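You operate a simulated robot arm through the tools that you are given. There is no shell and no other tool.

You run a simulated robot arm. Do the job below in one go: nothing can be reset, and whatever is moved stays where it is left.

Task
Stop pump and air, then set SERVICE, then switch the main isolator off.

It is judged by the outcome, as a careful person would: the job done as asked, and still so three seconds after it is handed in. It fails if anything else is knocked over, pushed out of place, dropped, spilled or broken.

Robot
A 6-joint arm with a two-finger parallel gripper, fixed in place. Base frame: the origin is at the foot of the arm, x ahead of it, y to its left, z up; the work surface is at about z = 800. Readings come in mm, degrees, newtons and seconds.
With the tool pointing down near the work surface it reaches from about 100 to 520 mm from the base axis. Its first joint turns from -166.0 to 166.0 degrees. Payload 1.57 kg.
Tool frame: the origin (TCP) lies between the finger pads and is the grasp point; the fingertips stand 30 mm ahead of it; z points along the fingers, y is the line along which they close. Largest opening 110 mm; finger width 24, thickness 12; the body of the gripper, 48 by 112 mm, starts 78 mm behind the TCP.
Orientation is that of the tool frame in the base frame, as a unit quaternion [x, y, z, w]. With the fingers straight down and closing along the base's y, the tool's x points along the base's -x, its y along +y and its z along -z.

Tools
- The arm moves only by the tool nudge_tool. Its argument "commands" is a list of rows, each an object of numbers (a shift or turn left out is 0, a gripper value left out holds the last): "wx", "wy", "wz": the turn, a rotation vector about the tool's x, y, z in units of 4 degrees (1.0 is 4 degrees); "x", "y", "z": the shift along the tool's x, y, z in units of 20 mm (1.0 is 20 mm); "fingers": the finger opening in mm, from 0 to 110. In form: [{"wx": .., "wy": .., "wz": .., "x": .., "y": .., "z": .., "fingers": ..}, ...]. A call has 1 to 20 rows; each row shifts and turns the commanded pose from where the row before left it, along the tool's axes as they then stand. A call with a number of a shift or a turn outside -1 to 1 is refused whole. Each row takes 0.2 s and may step no farther than 50 mm and 8.6 degrees from the row before; otherwise, or with a gripper value out of range, the whole call is refused. A pose out of reach is approached as far as the arm can. The call stops where the force on the tool passes 60 N (or 10 N more than at its start, if that is more) or the arm is blocked; 0.2 s more then pass. Each finger travels about 108 mm/s and halts on what it meets, pressing with about 21 N; the grip force reading is that of the motor and also rises with nothing between the fingers. The clock runs only during rows and for 0.2 s after the last one: add rows that do not move to give the fingers time. It gives the time, the measured TCP pose, the force on the tool (base axes), the opening and the grip force at its end, in the units of the frame above (readings bear some noise), with the torque about the TCP (base axes, N m) and any sound that the robot's microphone picked up, and new pictures: "pictures" is both (left out), scene, wrist or none.
- Cameras (640 x 400 px; columns grow to the right, rows downward): "scene" is fixed at [222.5, 650.1, 2006.2]; the picture's right is [-0.98, -0.19, 0.00], its down [-0.11, 0.54, -0.84] and it looks along [0.16, -0.82, -0.55] (base axes); focal length 326 px, centre (320, 200). "wrist" rides on the gripper at [70, 16, -141] in the tool frame; the picture's right is [-0.23, 0.97, 0.00], its down [-0.85, -0.20, -0.48] and it looks along [-0.47, -0.11, 0.88] (tool axes); focal length 222 px, centre (320, 200). There is no depth. A picture from a camera that has moved, and an enlarged one, comes with that camera's place and axes in the base frame and with its lens. The place of the scene camera against the robot may be out by one fixed shift of up to 25 mm in any direction.
- slide_trunk(by): slides the trunk up (or, below 0, down) by that many mm; the arm rides with it, the base frame stays. It gives what a move gives, with no picture.
- close_up(camera, box): a new picture of the part [left, top, right, bottom] of that camera's present view, enlarged. No time passes.
- sign_off(): hands the job in; it is judged then, once.

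Nothing tells you positions but the pictures and the camera data. Unless the task says otherwise, let go and move clear before handing in.

The tools are called after "Emit:" as a command line: name --argument value ..., lists and objects as JSON in quotes. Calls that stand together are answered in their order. nudge_tool: Moves the arm, as the interface text tells. Its arguments: {"type":"object","properties":{"commands":{"type":"array","items":{"type":"object","properties":{"wx":{"type":"number"},"wy":{"type":"number"},"wz":{"type":"number"},"x":{"type":"number"},"y":{"type":"number"},"z":{"type":"number"},"fingers":{"type":"number"}}}},"pictures":{"type":"string","enum":["both","scene","wrist","none"]}},"required":["commands"]} The other tools are called the same way: slide_trunk (by) slides the trunk up or down; close_up (camera, box) takes an enlarged picture of a part of a camera's view; sign_off () hands the job in.

At the start:

```text
time: 0.0
eef_pos: [237.4, -389.6, 1557.9]
orientation: [0.0, 1.0, 0.0, 0.0]
wrist_force: [0.5, 0.5, -0.7]
torque: [0.04, 0.01, -0.01]
finger_gap: 110.2
grasp_force: 0.1
trunk travel left (down, up): [-525.0, 65.0]
```

scene: 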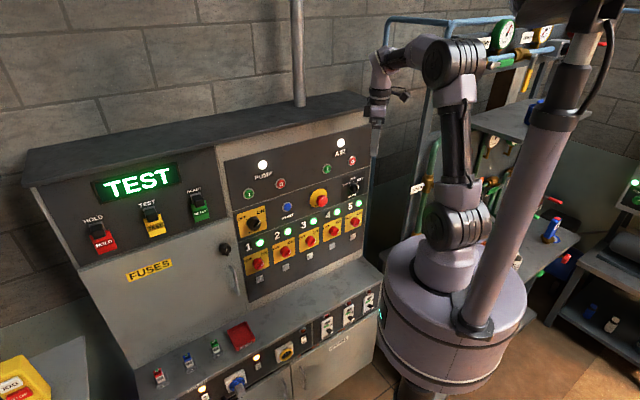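
wrist: 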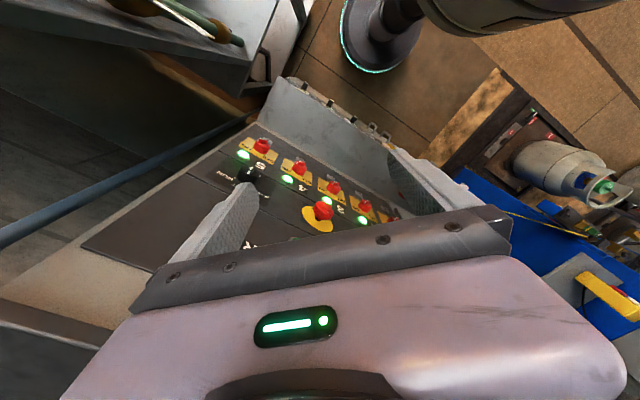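

I see a control cabinet with lit indicators, a TEST display with three selector switches, pump/air buttons, and an isolator somewhere. First I'll take enlarged pictures to read the labels.

Emit:
close_up --camera "scene" --box '[220, 120, 380, 220]'

Emit:
close_up --camera "scene" --box '[60, 150, 240, 262]'

Emit:
close_up --camera "scene" --box '[220, 190, 380, 290]'

Emit:
close_up --camera "scene" --box '[140, 290, 390, 400]'

Emit:
close_up --camera "wrist" --box '[200, 120, 400, 245]'

```text
4.00 times, centred on (300, 170) of scene
camera zoom: at [222.5, 650.1, 2006.2], right [-0.98, -0.19, 0.0], down [-0.11, 0.54, -0.84], along [0.16, -0.82, -0.55], focal length 1303 px, centre (400, 320)
```

zoom: 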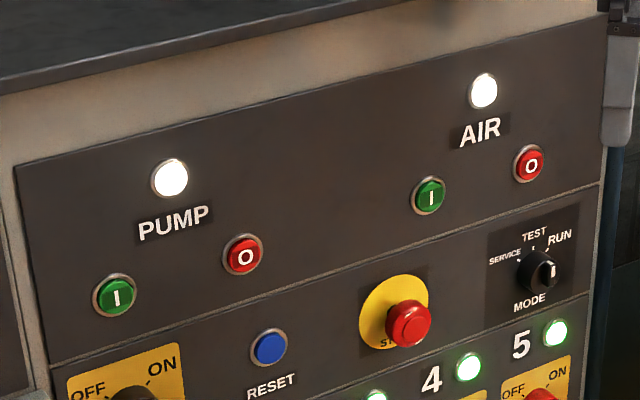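

```text
3.56 times, centred on (150, 206) of scene
camera zoom: at [222.5, 650.1, 2006.2], right [-0.98, -0.19, 0.0], down [-0.11, 0.54, -0.84], along [0.16, -0.82, -0.55], focal length 1158 px, centre (924, 179)
```

zoom: 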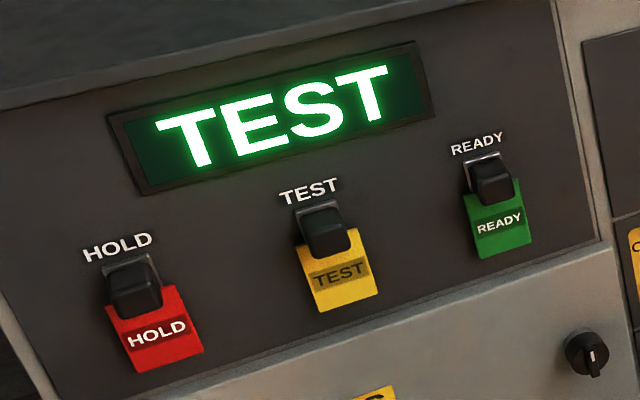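

```text
4.00 times, centred on (300, 240) of scene
camera zoom: at [222.5, 650.1, 2006.2], right [-0.98, -0.19, 0.0], down [-0.11, 0.54, -0.84], along [0.16, -0.82, -0.55], focal length 1303 px, centre (400, 40)
```

zoom: 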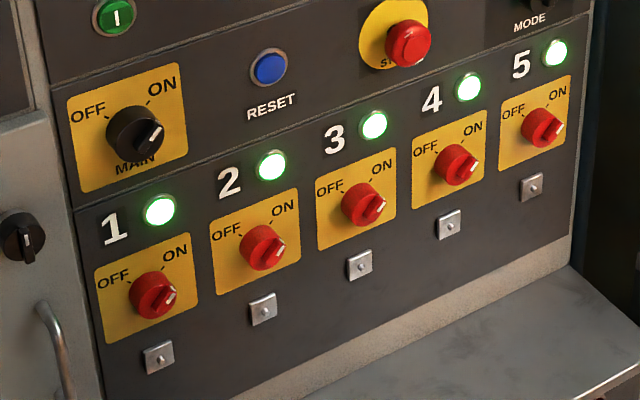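

```text
2.56 times, centred on (265, 345) of scene
camera zoom: at [222.5, 650.1, 2006.2], right [-0.98, -0.19, 0.0], down [-0.11, 0.54, -0.84], along [0.16, -0.82, -0.55], focal length 834 px, centre (461, -171)
```

zoom: 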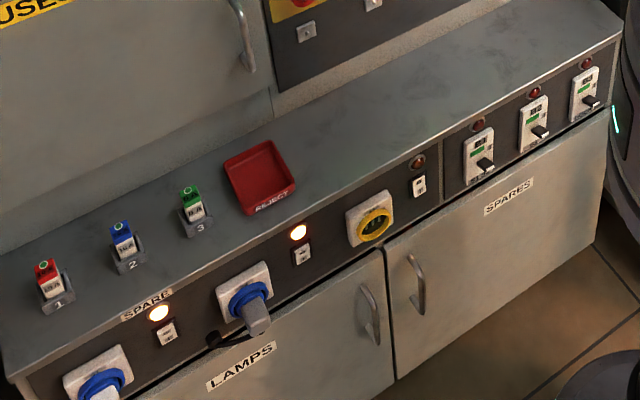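

```text
3.20 times, centred on (300, 182) of wrist
camera zoom: at [166.6, -372.2, 1698.9], right [0.23, 0.97, 0.0], down [0.85, -0.2, 0.48], along [0.47, -0.11, -0.88], focal length 711 px, centre (384, 256)
```

zoom: 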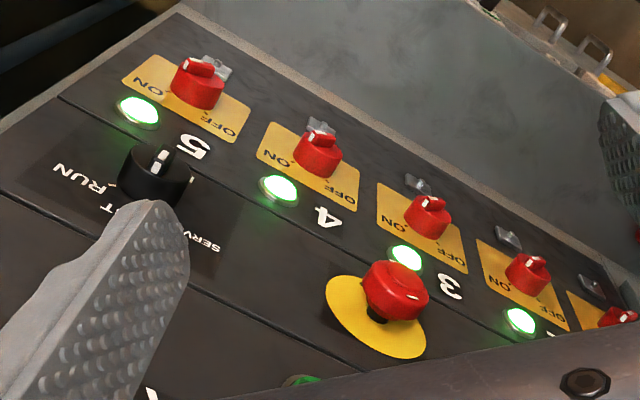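

The stop (O) buttons for PUMP and AIR, the MODE selector (SERVICE/TEST/RUN) and the black MAIN switch (OFF/ON) are on a vertical panel. I estimate it stands about 615 mm from the base axis along (0.7,-0.7). I'll turn the gripper toward it in steps, starting with a 45° yaw.

Emit:
nudge_tool --commands '[{"wz": 1}, {"wz": 1}, {"wz": 1}, {"wz": 1}, {"wz": 1}, {"wz": 1}, {"wz": 1}, {"wz": 1}, {"wz": 1}, {"wz": 1}, {"wz": 1}, {"wz": 0.25}, {}]' --pictures "both"

```text
time: 2.8
eef_pos: [235.0, -389.4, 1558.2]
orientation: [0.383, 0.924, 0.0, 0.0]
wrist_force: [0.3, 0.9, 1.1]
torque: [-0.01, -0.01, -0.02]
finger_gap: 110.0
grasp_force: 0.0
trunk travel left (down, up): [-525.0, 65.0]
camera wrist: at [198.2, -328.4, 1698.8], right [0.85, 0.53, 0.0], down [0.46, -0.75, 0.48], along [0.25, -0.41, -0.88], focal length 222 px, centre (320, 200)
```

scene: 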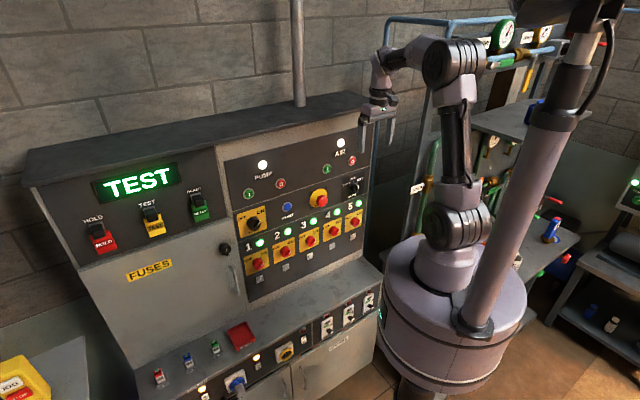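
wrist: 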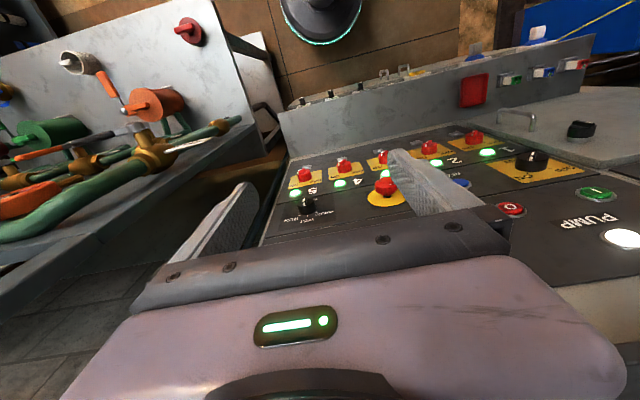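

The yaw worked and the wrist camera now sees most of the panel. I'll look closer at it before tilting the tool to horizontal.

Emit:
close_up --camera "wrist" --box '[270, 110, 470, 235]'

Emit:
close_up --camera "wrist" --box '[440, 120, 640, 245]'

```text
3.20 times, centred on (370, 172) of wrist
camera zoom: at [198.2, -328.4, 1698.8], right [0.85, 0.53, 0.0], down [0.46, -0.75, 0.48], along [0.25, -0.41, -0.88], focal length 711 px, centre (160, 288)
```

zoom: 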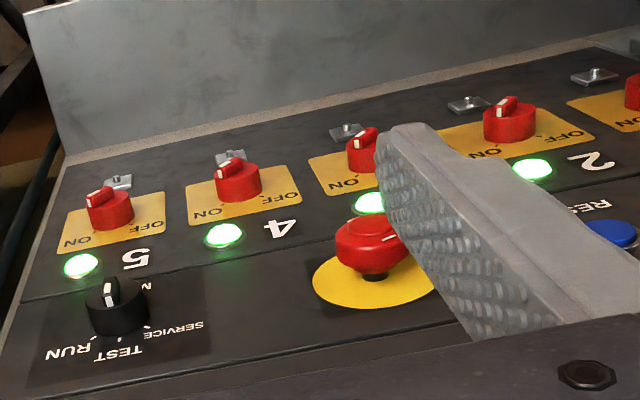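

```text
3.20 times, centred on (540, 182) of wrist
camera zoom: at [198.2, -328.4, 1698.8], right [0.85, 0.53, 0.0], down [0.46, -0.75, 0.48], along [0.25, -0.41, -0.88], focal length 711 px, centre (-384, 256)
```

zoom: 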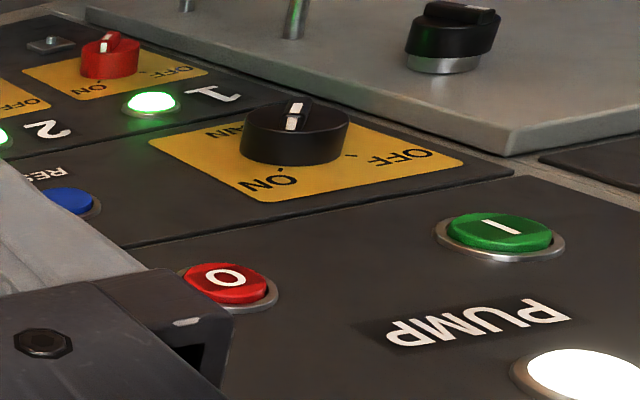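

I'll now tilt the tool toward horizontal, pivoting at the TCP, which is about 170 mm in front of the panel and clear of it.

Emit:
nudge_tool --commands '[{"wy": -1}, {"wy": -1}, {"wy": -1}, {"wy": -1}, {"wy": -1}, {"wy": -1}, {"wy": -1}, {"wy": -1}, {"wy": -1}, {"wy": -1}, {"wy": -1}, {}]' --pictures "both"

```text
time: 5.4
eef_pos: [236.8, -388.5, 1557.1]
orientation: [0.355, 0.856, -0.144, 0.347]
wrist_force: [0.9, 0.3, -0.5]
torque: [0.0, -0.01, 0.01]
finger_gap: 110.1
grasp_force: 0.0
trunk travel left (down, up): [-525.0, 65.0]
camera wrist: at [143.5, -272.1, 1610.8], right [0.8, 0.57, 0.16], down [0.06, -0.34, 0.94], along [0.59, -0.75, -0.31], focal length 222 px, centre (320, 200)
```

scene: 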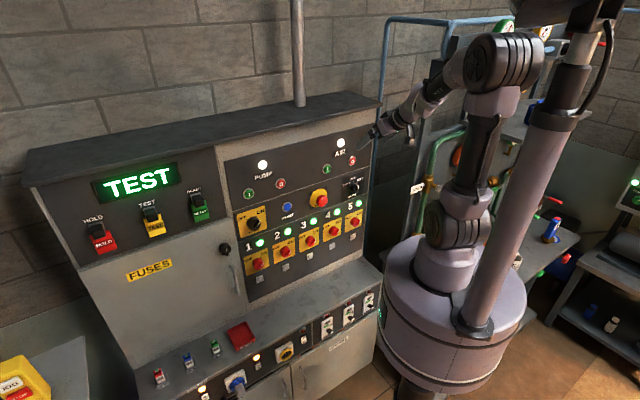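
wrist: 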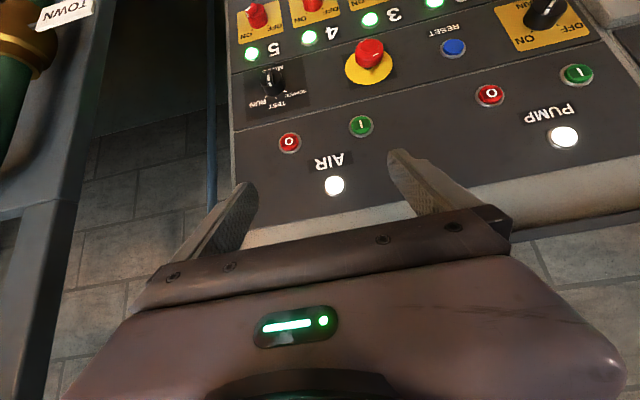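

The whole panel is now visible (upside-down in this view) and nothing is near the gripper. I'll finish the tilt to horizontal.

Emit:
nudge_tool --commands '[{"wy": -1}, {"wy": -1}, {"wy": -1}, {"wy": -1}, {"wy": -1}, {"wy": -1}, {"wy": -1}, {"wy": -1}, {"wy": -1}, {"wy": -1}, {"wy": -1}, {"wy": -0.5}, {}]' --pictures "both"

```text
time: 8.2
eef_pos: [216.5, -402.8, 1650.9]
orientation: [0.272, 0.654, -0.27, 0.652]
wrist_force: [-0.9, 0.0, -0.1]
torque: [0.01, 0.0, 0.0]
finger_gap: 110.1
grasp_force: 0.1
out of reach, approached as far as the arm can: row 7, 8, 9, 10, 11, 12
trunk travel left (down, up): [-525.0, 65.0]
camera wrist: at [128.4, -290.7, 1581.3], right [0.69, 0.69, 0.23], down [-0.48, 0.19, 0.86], along [0.54, -0.7, 0.46], focal length 222 px, centre (320, 200)
```

scene: 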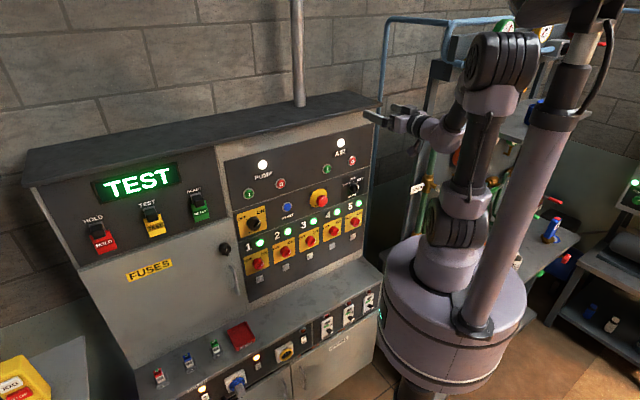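
wrist: 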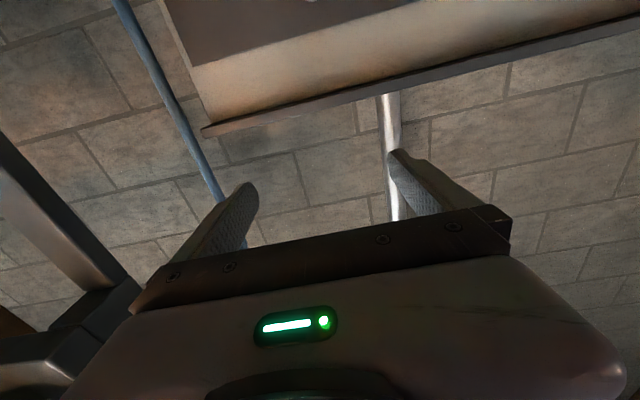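

The tool is horizontal, but the TCP rose to z≈1651 because the pose was at the edge of reach. I'll lower the trunk to bring the gripper level with the stop buttons, at about z 1410.

Emit:
slide_trunk --by -150

Emit:
nudge_tool --commands '[{}]' --pictures "both"

```text
time: 9.9
eef_pos: [216.8, -401.5, 1501.4]
orientation: [0.272, 0.654, -0.27, 0.652]
wrist_force: [0.2, -0.1, -0.3]
torque: [0.0, -0.02, -0.04]
finger_gap: 110.0
grasp_force: 0.1
trunk travel left (down, up): [-375.0, 215.0]
```

```text
time: 10.3
eef_pos: [216.3, -402.0, 1500.9]
orientation: [0.272, 0.655, -0.268, 0.652]
wrist_force: [-0.2, -0.4, 0.9]
torque: [-0.01, -0.02, 0.03]
finger_gap: 110.0
grasp_force: 0.1
trunk travel left (down, up): [-375.0, 215.0]
camera wrist: at [128.4, -290.4, 1431.3], right [0.69, 0.69, 0.23], down [-0.48, 0.19, 0.86], along [0.55, -0.7, 0.46], focal length 222 px, centre (320, 200)
```

scene: 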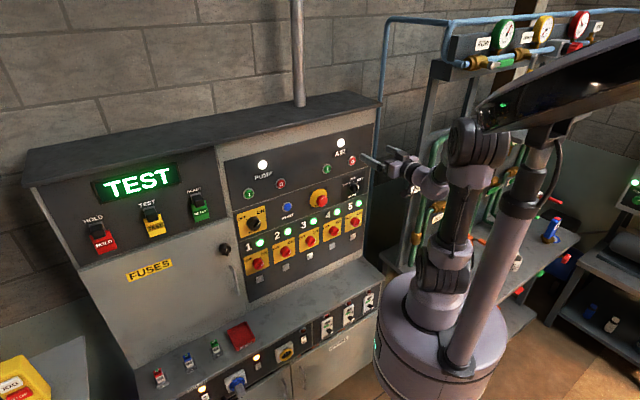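
wrist: 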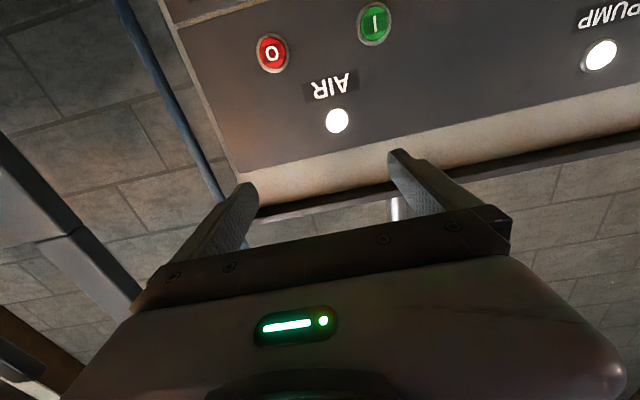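

Now I can see AIR O, AIR I and the AIR lamp straight ahead. I'll lower the trunk further so the wrist views from two heights let me triangulate the panel.

Emit:
slide_trunk --by -100

Emit:
nudge_tool --commands '[{}]' --pictures "both"

```text
time: 11.7
eef_pos: [217.5, -402.0, 1400.5]
orientation: [0.271, 0.655, -0.268, 0.652]
wrist_force: [-0.8, 0.6, -0.3]
torque: [-0.02, -0.03, 0.0]
finger_gap: 109.8
grasp_force: 0.0
trunk travel left (down, up): [-275.0, 315.0]
```

```text
time: 12.1
eef_pos: [217.7, -402.8, 1400.8]
orientation: [0.271, 0.654, -0.268, 0.653]
wrist_force: [-0.3, -0.3, 0.2]
torque: [0.03, 0.0, 0.03]
finger_gap: 109.8
grasp_force: 0.0
trunk travel left (down, up): [-275.0, 315.0]
camera wrist: at [128.4, -290.4, 1331.3], right [0.69, 0.69, 0.23], down [-0.48, 0.19, 0.86], along [0.55, -0.7, 0.46], focal length 222 px, centre (320, 200)
```

scene: 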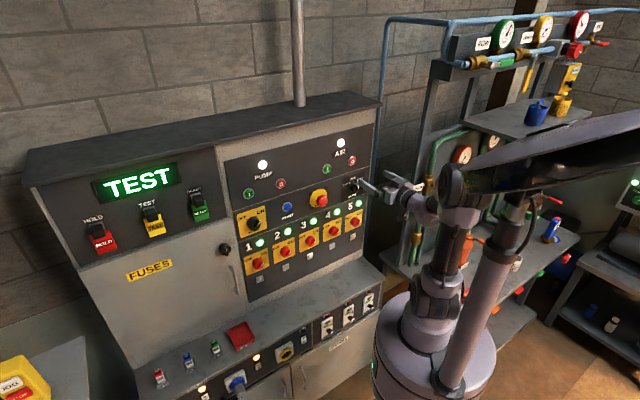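
wrist: 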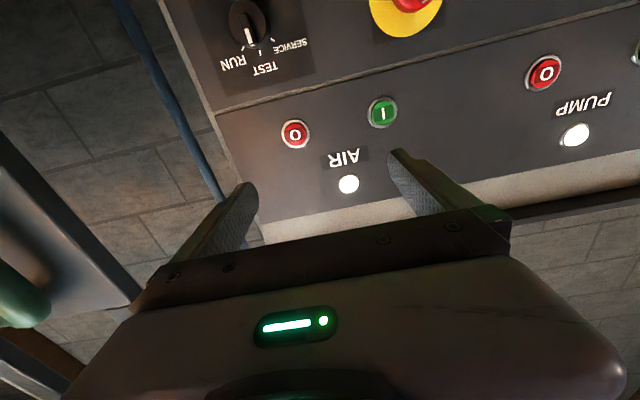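

The MODE knob pointer appears to be toward RUN. I'll zoom in to read exact pixel positions and the switch states.

Emit:
close_up --camera "wrist" --box '[200, 0, 400, 125]'

Emit:
close_up --camera "wrist" --box '[260, 80, 420, 180]'

Emit:
close_up --camera "wrist" --box '[480, 30, 640, 130]'

```text
3.20 times, centred on (300, 62) of wrist
camera zoom: at [128.4, -290.4, 1331.3], right [0.69, 0.69, 0.23], down [-0.48, 0.19, 0.86], along [0.55, -0.7, 0.46], focal length 711 px, centre (384, 640)
```

zoom: 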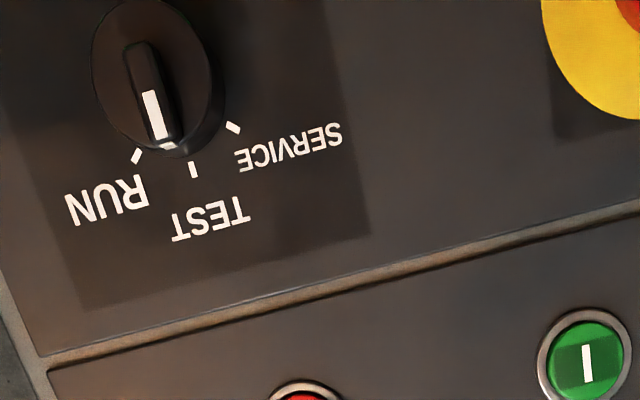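

```text
4.00 times, centred on (340, 130) of wrist
camera zoom: at [128.4, -290.4, 1331.3], right [0.69, 0.69, 0.23], down [-0.48, 0.19, 0.86], along [0.55, -0.7, 0.46], focal length 888 px, centre (240, 480)
```

zoom: 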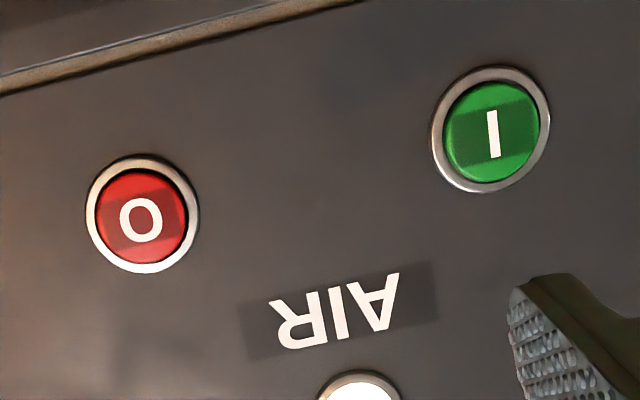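

```text
4.00 times, centred on (560, 80) of wrist
camera zoom: at [128.4, -290.4, 1331.3], right [0.69, 0.69, 0.23], down [-0.48, 0.19, 0.86], along [0.55, -0.7, 0.46], focal length 888 px, centre (-640, 680)
```

zoom: 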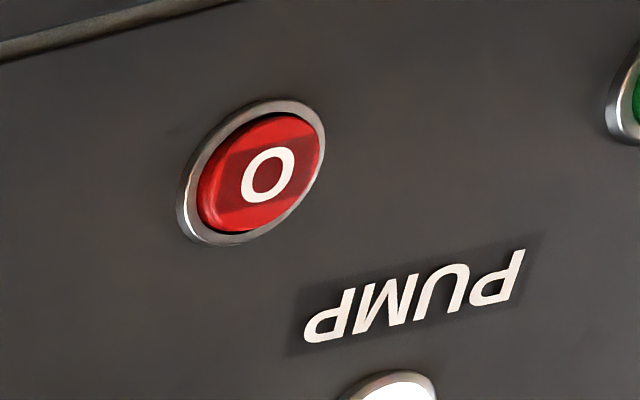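

MODE appears to point at TEST, which I'll verify closer. Triangulation puts AIR O at about (U=-164, N≈615, Z≈1391) and PUMP O at U≈159, same height, where U runs along the panel and N is the distance into it. Next I'll close the fingers and line up with AIR O, staying well in front of the panel.

Emit:
nudge_tool --commands '[{"fingers": 0, "y": -0.6, "x": 0.2}, {"y": -0.6, "x": 0.2}, {"y": -0.47, "x": 0.07}, {}, {}]' --pictures "both"

```text
time: 13.3
eef_pos: [193.1, -427.3, 1390.0]
orientation: [0.273, 0.656, -0.267, 0.651]
wrist_force: [0.2, -0.8, -0.3]
torque: [-0.01, 0.02, 0.0]
finger_gap: 0.0
grasp_force: 21.1
trunk travel left (down, up): [-275.0, 315.0]
camera wrist: at [103.9, -314.4, 1323.3], right [0.69, 0.69, 0.23], down [-0.48, 0.19, 0.86], along [0.55, -0.7, 0.46], focal length 222 px, centre (320, 200)
```

scene: 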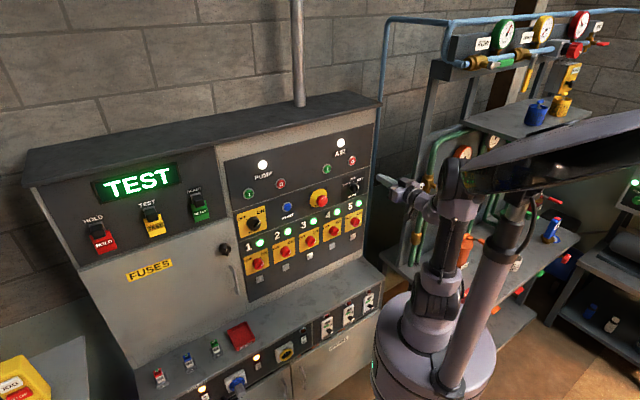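
wrist: 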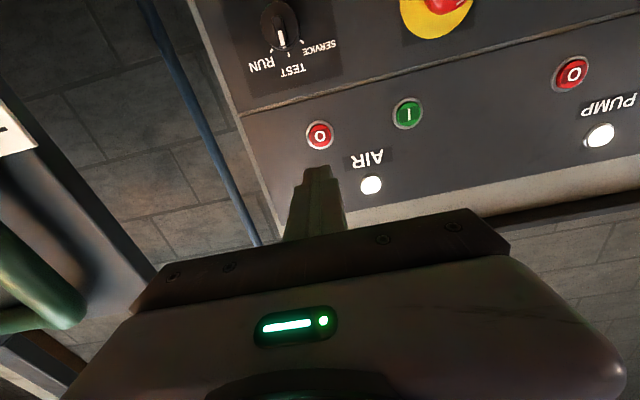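

The closed fingers are lined up with AIR O at U≈-165, Z≈1391. I'll advance 120 mm, which leaves the tips about 25–30 mm short of the button.

Emit:
nudge_tool --commands '[{"z": 1}, {"z": 1}, {"z": 1}, {"z": 1}, {"z": 1}, {"z": 1}, {}]' --pictures "both"

```text
time: 14.9
eef_pos: [277.5, -511.2, 1392.3]
orientation: [0.272, 0.654, -0.269, 0.653]
wrist_force: [0.0, 0.1, -0.4]
torque: [-0.03, 0.02, -0.02]
finger_gap: 0.0
grasp_force: 21.6
out of reach, approached as far as the arm can: row 2
trunk travel left (down, up): [-275.0, 315.0]
camera wrist: at [188.6, -399.5, 1323.7], right [0.69, 0.69, 0.23], down [-0.48, 0.19, 0.86], along [0.55, -0.7, 0.46], focal length 222 px, centre (320, 200)
```

scene: 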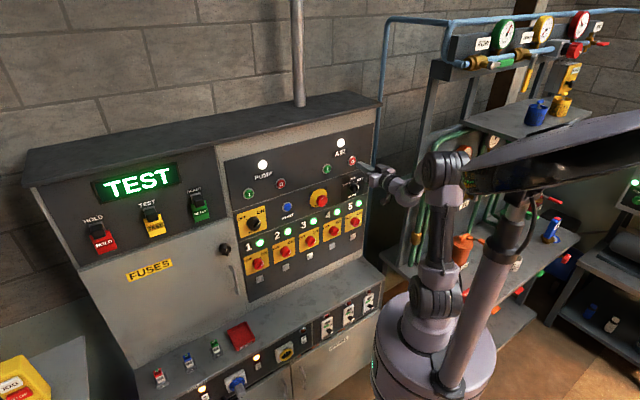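
wrist: 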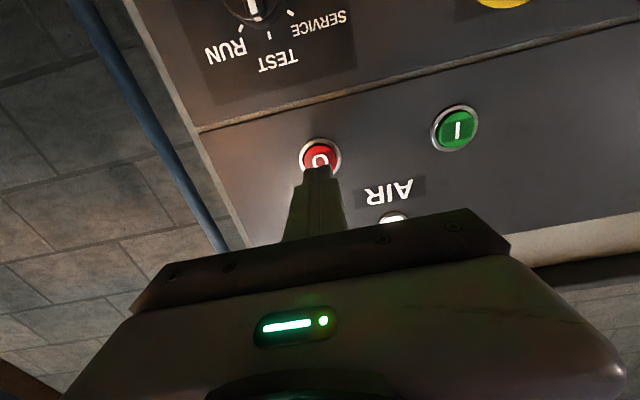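

The tips are about 27 mm from AIR O. I'll zoom in to check the alignment.

Emit:
close_up --camera "wrist" --box '[260, 110, 420, 210]'

Emit:
close_up --camera "scene" --box '[310, 130, 390, 180]'

```text
4.00 times, centred on (340, 160) of wrist
camera zoom: at [188.6, -399.5, 1323.7], right [0.69, 0.69, 0.23], down [-0.48, 0.19, 0.86], along [0.55, -0.7, 0.46], focal length 888 px, centre (240, 360)
```

zoom: 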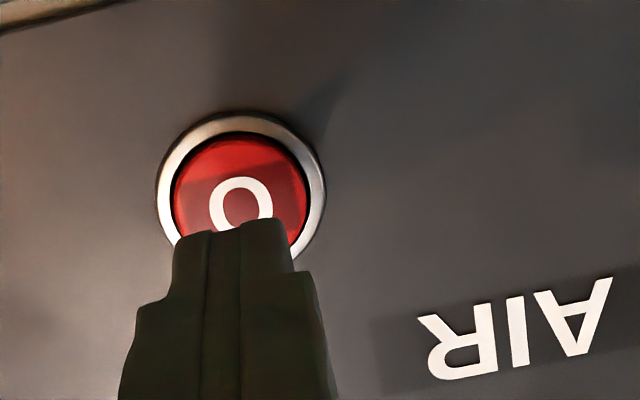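

```text
8.00 times, centred on (350, 155) of scene
camera zoom: at [222.5, 650.1, 2006.2], right [-0.98, -0.19, 0.0], down [-0.11, 0.54, -0.84], along [0.16, -0.82, -0.55], focal length 2606 px, centre (80, 560)
```

zoom: 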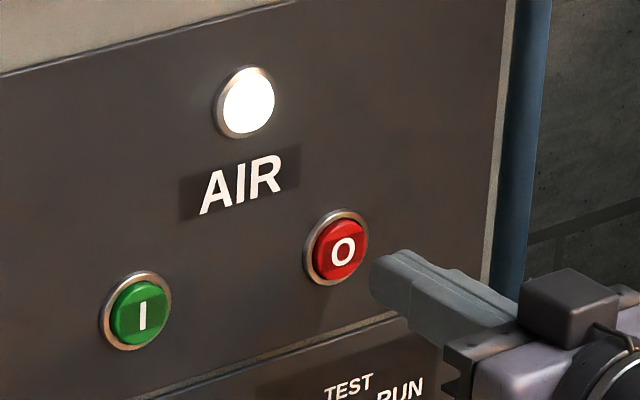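

The button cap centre is about 4 mm below the finger axis and its face is around N≈613. I'll drop 4.5 mm and advance in small steps to press AIR stop.

Emit:
nudge_tool --commands '[{"x": 0.22}, {"z": 0.5}, {"z": 0.5}, {"z": 0.2}, {"z": 0.2}, {}]' --pictures "both"

```text
time: 16.3
eef_pos: [295.5, -531.4, 1388.9]
orientation: [0.272, 0.655, -0.268, 0.652]
wrist_force: [0.0, 0.0, -0.3]
torque: [0.02, 0.0, 0.0]
finger_gap: 0.0
grasp_force: 21.0
trunk travel left (down, up): [-275.0, 315.0]
camera wrist: at [208.3, -418.8, 1320.2], right [0.69, 0.69, 0.23], down [-0.48, 0.19, 0.86], along [0.55, -0.7, 0.46], focal length 222 px, centre (320, 200)
```

scene: 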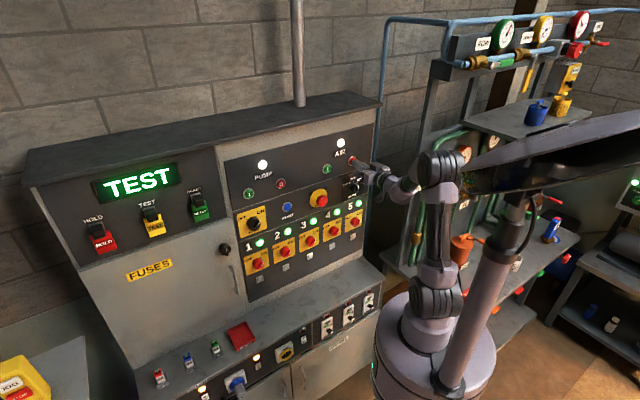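
wrist: 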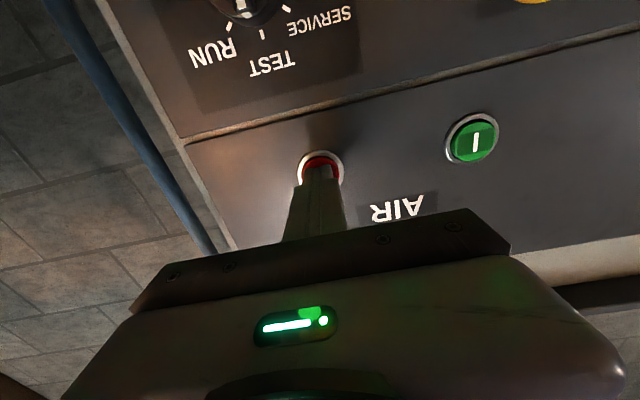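

No contact yet at tip N≈614.5, so I'll continue in 3 mm steps.

Emit:
nudge_tool --commands '[{"z": 0.15}, {}]' --pictures "none"

Emit:
nudge_tool --commands '[{"z": 0.15}, {}]' --pictures "none"

Emit:
nudge_tool --commands '[{"z": 0.1}, {}]' --pictures "scene"

```text
time: 16.9
eef_pos: [299.2, -533.5, 1389.4]
orientation: [0.272, 0.654, -0.269, 0.653]
wrist_force: [-0.2, -0.4, -0.2]
torque: [0.0, 0.03, 0.01]
finger_gap: 0.0
grasp_force: 21.2
trunk travel left (down, up): [-275.0, 315.0]
```

```text
time: 17.5
eef_pos: [300.1, -534.4, 1388.2]
orientation: [0.272, 0.654, -0.269, 0.652]
wrist_force: [-1.7, 0.9, 1.0]
torque: [-0.01, -0.04, -0.03]
finger_gap: 0.1
grasp_force: 21.0
trunk travel left (down, up): [-275.0, 315.0]
heard: click
```

```text
time: 18.1
eef_pos: [302.6, -536.3, 1389.2]
orientation: [0.272, 0.654, -0.269, 0.652]
wrist_force: [-6.3, 4.1, -1.3]
torque: [-0.02, 0.05, -0.06]
finger_gap: 0.0
grasp_force: 20.8
trunk travel left (down, up): [-275.0, 315.0]
```

scene: 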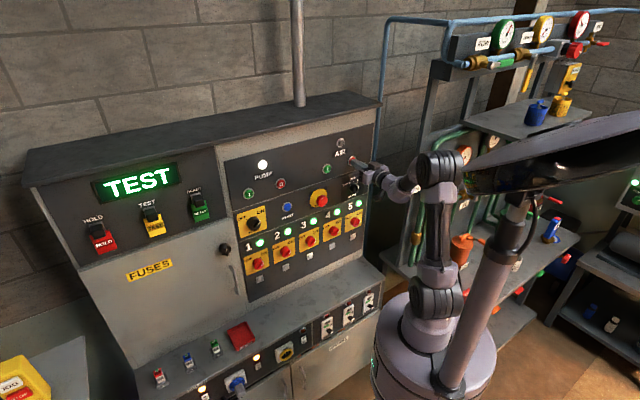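

I heard a click and the AIR lamp is now out. I'll back off 80 mm and move along the panel toward PUMP stop at U≈159.

Emit:
nudge_tool --commands '[{"z": -0.5}, {"z": -1}, {"z": -1}, {"z": -1}, {"z": -0.5}, {}]' --pictures "scene"

Emit:
nudge_tool --commands '[{"y": 1}, {"y": 1}, {"y": 1}, {"y": 1}, {"y": 1}, {"y": 1}, {"y": 1}, {"y": 1}, {"y": 1}, {"y": 1}, {}]' --pictures "both"

```text
time: 19.5
eef_pos: [246.1, -481.4, 1390.7]
orientation: [0.272, 0.656, -0.266, 0.652]
wrist_force: [0.7, 0.4, 0.6]
torque: [0.0, 0.02, 0.03]
finger_gap: 0.1
grasp_force: 21.0
trunk travel left (down, up): [-275.0, 315.0]
```

scene: 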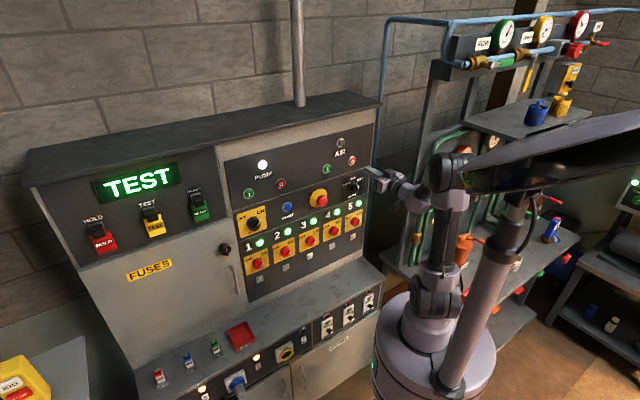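

```text
time: 21.9
eef_pos: [329.7, -368.9, 1472.2]
orientation: [0.271, 0.657, -0.265, 0.652]
wrist_force: [-0.8, -0.5, -0.4]
torque: [0.01, 0.0, 0.0]
finger_gap: 0.0
grasp_force: 20.8
out of reach, approached as far as the arm can: row 1, 2, 3, 4, 5, 6, 7, 8, 9, 10
trunk travel left (down, up): [-275.0, 315.0]
camera wrist: at [240.1, -256.9, 1404.2], right [0.68, 0.69, 0.23], down [-0.48, 0.19, 0.86], along [0.55, -0.7, 0.46], focal length 222 px, centre (320, 200)
```

scene: 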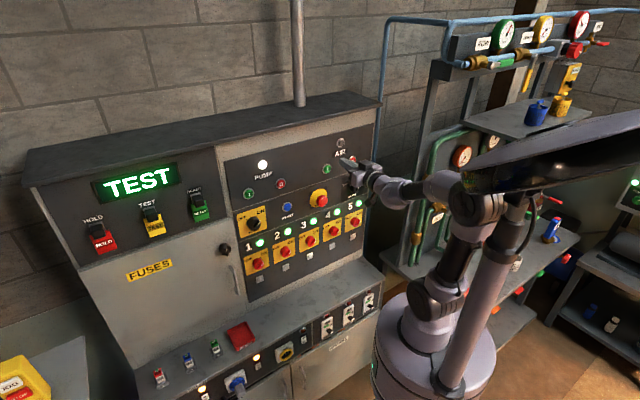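
wrist: 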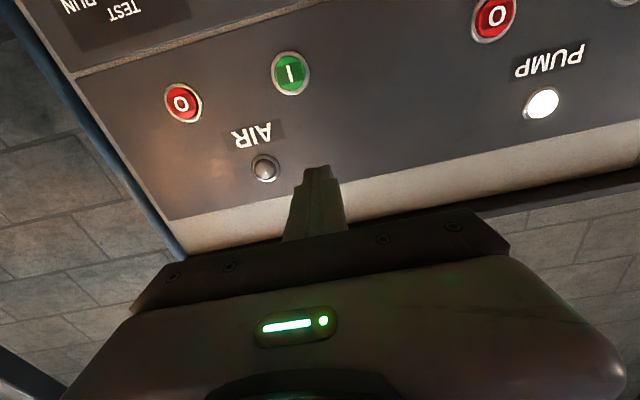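

The arm ran into a reach limit close in and drifted up to z≈1472, still in free space well in front of the panel. I'll lower the trunk 100 mm so the gripper is back at button height with more room for the arm.

Emit:
slide_trunk --by -100

Emit:
nudge_tool --commands '[{"x": -0.5}, {"x": -0.4}, {"y": 1}, {"y": 1}, {"y": 1}, {}]' --pictures "both"

```text
time: 23.2
eef_pos: [329.7, -368.7, 1373.8]
orientation: [0.272, 0.656, -0.265, 0.652]
wrist_force: [0.3, 0.0, -0.8]
torque: [0.02, -0.01, -0.02]
finger_gap: 0.0
grasp_force: 20.6
trunk travel left (down, up): [-175.0, 415.0]
```

```text
time: 24.6
eef_pos: [342.0, -350.3, 1400.6]
orientation: [0.271, 0.658, -0.263, 0.652]
wrist_force: [0.8, 0.5, -0.1]
torque: [0.04, -0.03, 0.01]
finger_gap: 0.3
grasp_force: 20.2
out of reach, approached as far as the arm can: row 3, 4, 5
trunk travel left (down, up): [-175.0, 415.0]
camera wrist: at [251.8, -239.0, 1332.5], right [0.68, 0.69, 0.23], down [-0.48, 0.18, 0.86], along [0.55, -0.7, 0.46], focal length 222 px, centre (320, 200)
```

scene: 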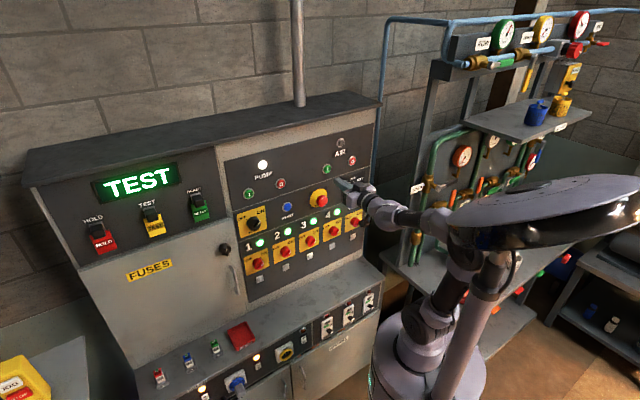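
wrist: 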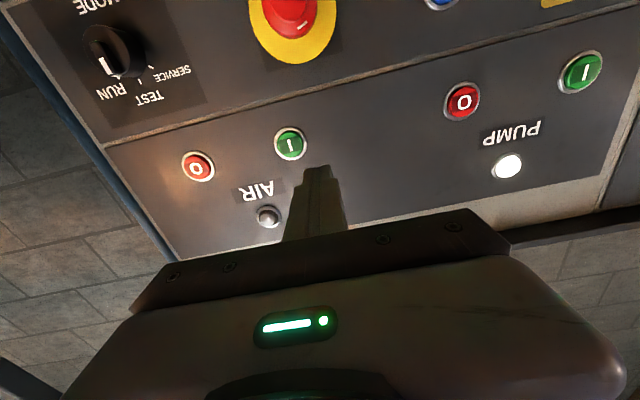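

The U direction is blocked near U≈-6 at this close-in radius. I'll extend toward the panel, keeping the tips at least 25 mm clear, and then try moving along U again.

Emit:
nudge_tool --commands '[{"z": 1}, {"z": 1}, {"z": 1}, {}]' --pictures "none"

Emit:
nudge_tool --commands '[{"y": 1}, {"y": 1}, {}]' --pictures "wrist"

```text
time: 25.6
eef_pos: [376.4, -398.8, 1403.1]
orientation: [0.271, 0.658, -0.262, 0.652]
wrist_force: [0.3, -0.4, -0.5]
torque: [0.0, 0.0, -0.03]
finger_gap: 0.0
grasp_force: 21.5
out of reach, approached as far as the arm can: row 1, 2, 3
trunk travel left (down, up): [-175.0, 415.0]
```

```text
time: 26.4
eef_pos: [379.9, -390.2, 1414.7]
orientation: [0.27, 0.658, -0.261, 0.652]
wrist_force: [-1.0, -0.4, -0.6]
torque: [0.0, 0.03, 0.02]
finger_gap: 0.0
grasp_force: 21.3
out of reach, approached as far as the arm can: row 1, 2
trunk travel left (down, up): [-175.0, 415.0]
camera wrist: at [289.0, -278.6, 1348.0], right [0.68, 0.7, 0.23], down [-0.48, 0.18, 0.86], along [0.56, -0.7, 0.45], focal length 222 px, centre (320, 200)
```

wrist: 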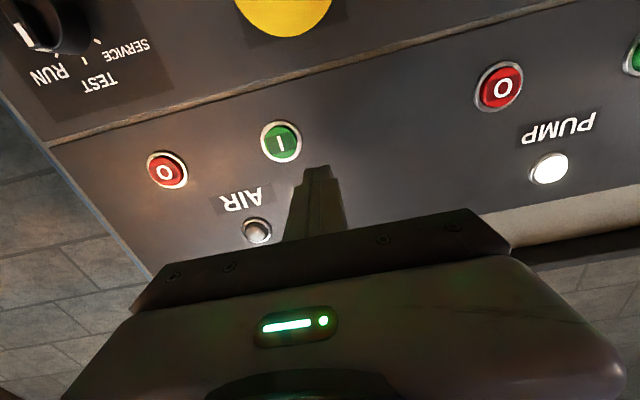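

The arm seems to be at a wrist limit where tool and forearm line up, and having the arm mounted lower relative to the gripper should free it. I'll back away from the panel, raise the tool, and lower the trunk by the same amount.

Emit:
nudge_tool --commands '[{"z": -1}, {"z": -1}, {"z": -1}, {"x": -1}, {"x": -1}, {"x": -1}, {"x": -1}, {"x": -1}, {}]' --pictures "none"

```text
time: 28.6
eef_pos: [399.5, -286.9, 1508.2]
orientation: [0.21, 0.685, -0.2, 0.669]
wrist_force: [-1.8, 0.0, 0.1]
torque: [-0.01, -0.01, 0.0]
finger_gap: 0.0
grasp_force: 21.6
trunk travel left (down, up): [-175.0, 415.0]
stopped in row 9: the arm was blocked; the commanded pose is now the measured one
```

The arm jumped sideways to U≈80 and reports it was blocked. I'll look at the pictures before moving again.

Emit:
nudge_tool --commands '[{}]' --pictures "both"

```text
time: 29.0
eef_pos: [401.1, -288.0, 1509.2]
orientation: [0.211, 0.684, -0.201, 0.669]
wrist_force: [-1.1, 0.5, 0.8]
torque: [-0.02, 0.03, -0.03]
finger_gap: 0.0
grasp_force: 21.6
trunk travel left (down, up): [-175.0, 415.0]
camera wrist: at [291.3, -193.6, 1443.1], right [0.55, 0.8, 0.23], down [-0.49, 0.08, 0.87], along [0.68, -0.59, 0.44], focal length 222 px, centre (320, 200)
```

scene: 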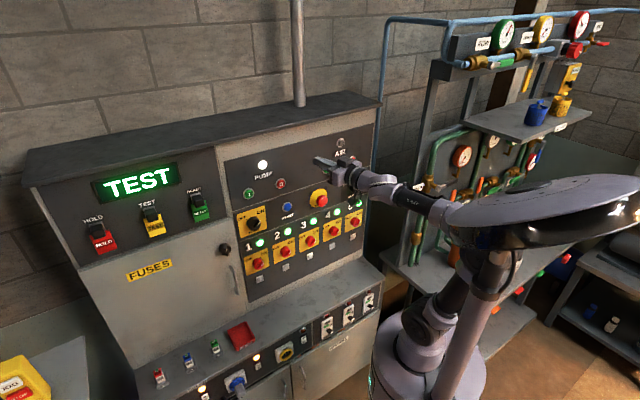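
wrist: 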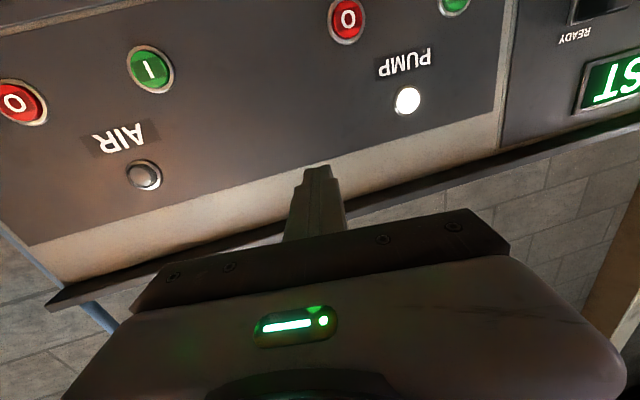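

I'll look closely at the elbow and the hood area to see what is blocking the arm.

Emit:
close_up --camera "scene" --box '[300, 130, 640, 342]'

```text
1.88 times, centred on (470, 236) of scene
camera zoom: at [222.5, 650.1, 2006.2], right [-0.98, -0.19, 0.0], down [-0.11, 0.54, -0.84], along [0.16, -0.82, -0.55], focal length 613 px, centre (38, 132)
```

zoom: 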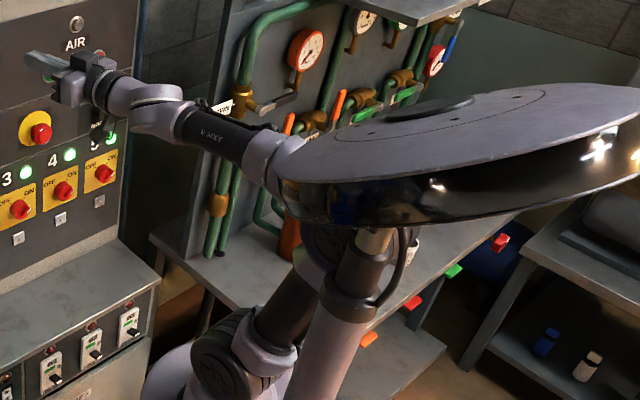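

My reading is that the forearm-roll joint stops because the tool sits above the forearm line when the tool is radial. The fix is to pitch the tool down, cross over to the +U side, then pitch back up. I'll start with a small yaw away from the limit, then pitch down 44° in free space.

Emit:
nudge_tool --commands '[{"wx": -1}, {"wx": -1}, {"wx": -1}, {}]' --pictures "none"

Emit:
nudge_tool --commands '[{"wy": 1}, {"wy": 1}, {"wy": 1}, {"wy": 1}, {"wy": 1}, {"wy": 1}, {}]' --pictures "both"

```text
time: 29.7
eef_pos: [438.8, -228.7, 1512.6]
orientation: [0.1, 0.706, -0.094, 0.695]
wrist_force: [-0.6, 0.2, 0.2]
torque: [0.03, -0.04, 0.01]
finger_gap: 0.0
grasp_force: 21.2
trunk travel left (down, up): [-175.0, 415.0]
stopped in row 3: the arm was blocked; the commanded pose is now the measured one
```

```text
time: 31.3
eef_pos: [435.3, -231.1, 1513.6]
orientation: [0.12, 0.833, -0.074, 0.534]
wrist_force: [0.1, -0.3, -0.1]
torque: [-0.02, 0.0, -0.01]
finger_gap: 0.0
grasp_force: 20.8
trunk travel left (down, up): [-175.0, 415.0]
camera wrist: at [289.9, -171.5, 1510.6], right [0.36, 0.91, 0.21], down [-0.13, -0.17, 0.98], along [0.92, -0.38, 0.05], focal length 222 px, centre (320, 200)
```

scene: 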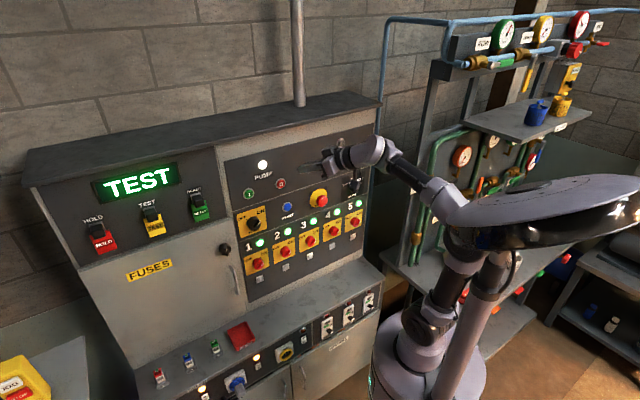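
wrist: 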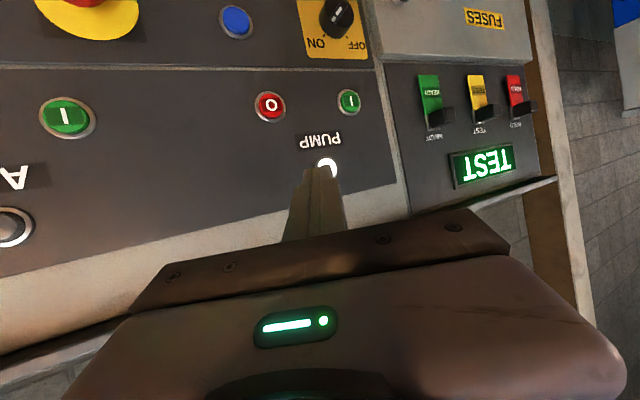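

The tool is pitched about 25° down at U≈144, N≈471. Now I'll yaw −28° about the vertical at this pitch so it faces the panel squarely, crossing the limit in the safe pitched-down posture.

Emit:
nudge_tool --commands '[{"wx": 0.907, "wz": 0.417}, {"wx": 0.907, "wz": 0.417}, {"wx": 0.907, "wz": 0.417}, {"wx": 0.907, "wz": 0.417}, {}]' --pictures "none"

Emit:
nudge_tool --commands '[{"wx": 0.907, "wz": 0.417}, {"wx": 0.907, "wz": 0.417}, {"wx": 0.907, "wz": 0.417}, {"wx": 0.227, "wz": 0.104}, {}]' --pictures "both"

```text
time: 32.5
eef_pos: [437.4, -232.0, 1513.7]
orientation: [0.235, 0.809, -0.149, 0.518]
wrist_force: [1.2, -0.4, 0.7]
torque: [0.04, -0.04, 0.03]
finger_gap: 0.1
grasp_force: 21.5
trunk travel left (down, up): [-175.0, 415.0]
```

```text
time: 33.7
eef_pos: [436.3, -230.4, 1514.6]
orientation: [0.325, 0.778, -0.206, 0.497]
wrist_force: [-0.2, -0.4, 0.1]
torque: [0.02, -0.01, 0.0]
finger_gap: 0.0
grasp_force: 21.0
trunk travel left (down, up): [-175.0, 415.0]
camera wrist: at [336.9, -107.1, 1510.9], right [0.76, 0.62, 0.21], down [-0.2, -0.09, 0.98], along [0.62, -0.78, 0.05], focal length 222 px, centre (320, 200)
```

scene: 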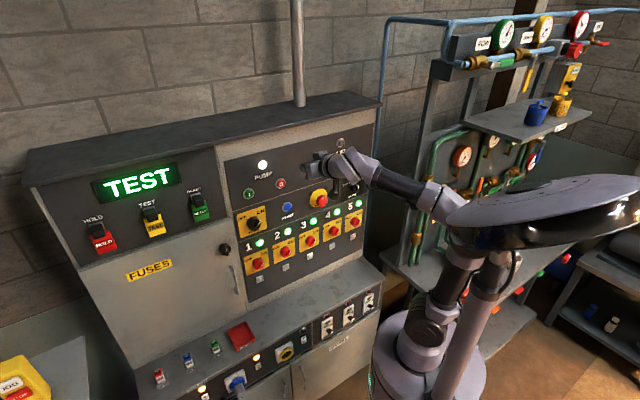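
wrist: 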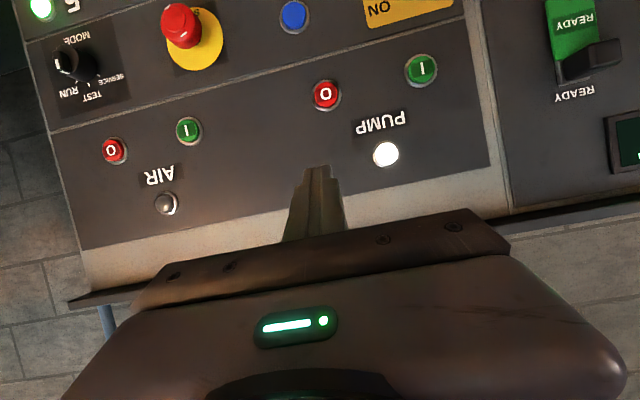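

The crossing worked and the tool now faces the panel squarely on the +U side. I'll pitch it back up to horizontal.

Emit:
nudge_tool --commands '[{"wy": -1}, {"wy": -1}, {"wy": -1}, {"wy": -1}, {"wy": -1}, {"wy": -1}, {"wy": -0.2}, {}]' --pictures "both"

```text
time: 35.5
eef_pos: [436.6, -231.5, 1515.1]
orientation: [0.272, 0.653, -0.27, 0.653]
wrist_force: [0.3, -0.2, 0.4]
torque: [0.02, 0.0, 0.0]
finger_gap: 0.0
grasp_force: 21.5
trunk travel left (down, up): [-175.0, 415.0]
camera wrist: at [348.6, -118.5, 1445.5], right [0.69, 0.69, 0.23], down [-0.48, 0.2, 0.86], along [0.54, -0.7, 0.46], focal length 222 px, centre (320, 200)
```

scene: 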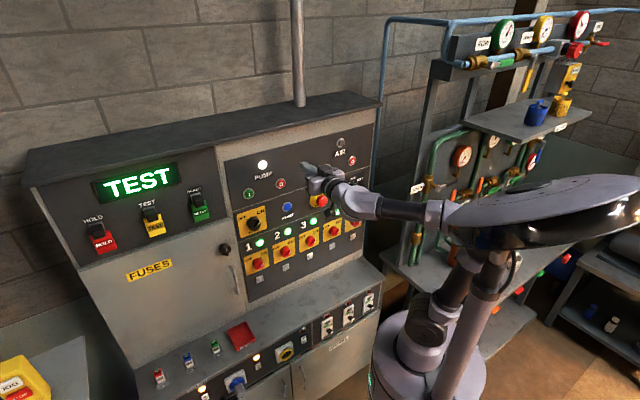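
wrist: 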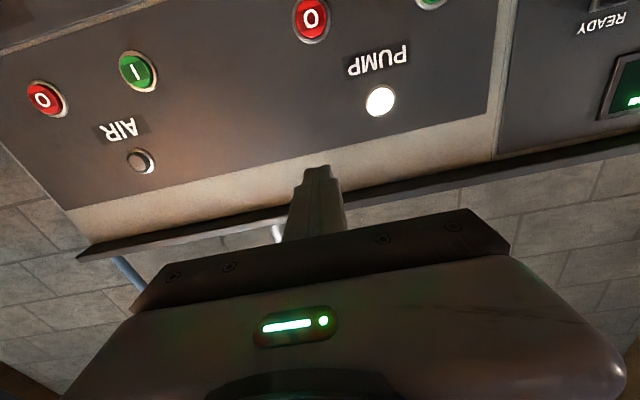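

The pose is accurate and square to the panel at U≈145, N≈472. I'll go down to the PUMP O height, staying back from the panel.

Emit:
nudge_tool --commands '[{"x": 1, "y": 0.15}, {"x": 1, "y": 0.15}, {"x": 1, "y": 0.15}, {"x": 1, "y": 0.15}, {"x": 1, "y": 0.15}, {"x": 1, "y": 0.15}, {}]' --pictures "both"

```text
time: 37.1
eef_pos: [450.3, -216.9, 1395.3]
orientation: [0.273, 0.653, -0.27, 0.653]
wrist_force: [-0.3, 0.5, -0.1]
torque: [0.04, 0.01, -0.01]
finger_gap: 0.1
grasp_force: 20.9
trunk travel left (down, up): [-175.0, 415.0]
camera wrist: at [361.7, -104.3, 1325.4], right [0.69, 0.69, 0.23], down [-0.48, 0.2, 0.86], along [0.54, -0.7, 0.46], focal length 222 px, centre (320, 200)
```

scene: 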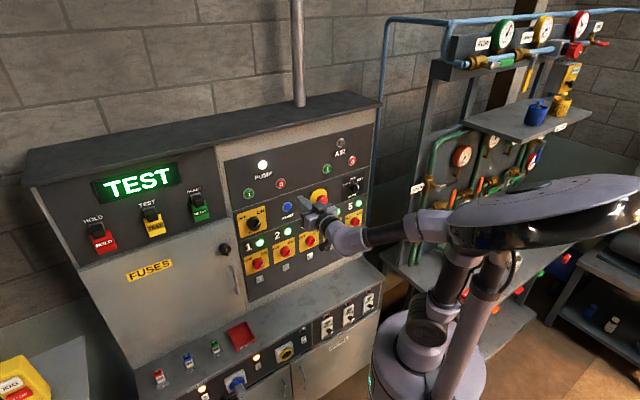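
wrist: 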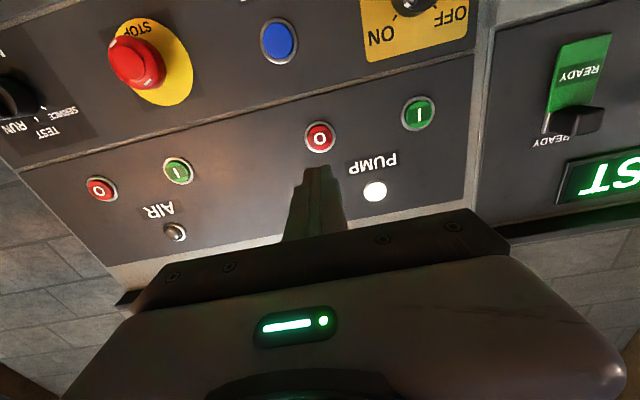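

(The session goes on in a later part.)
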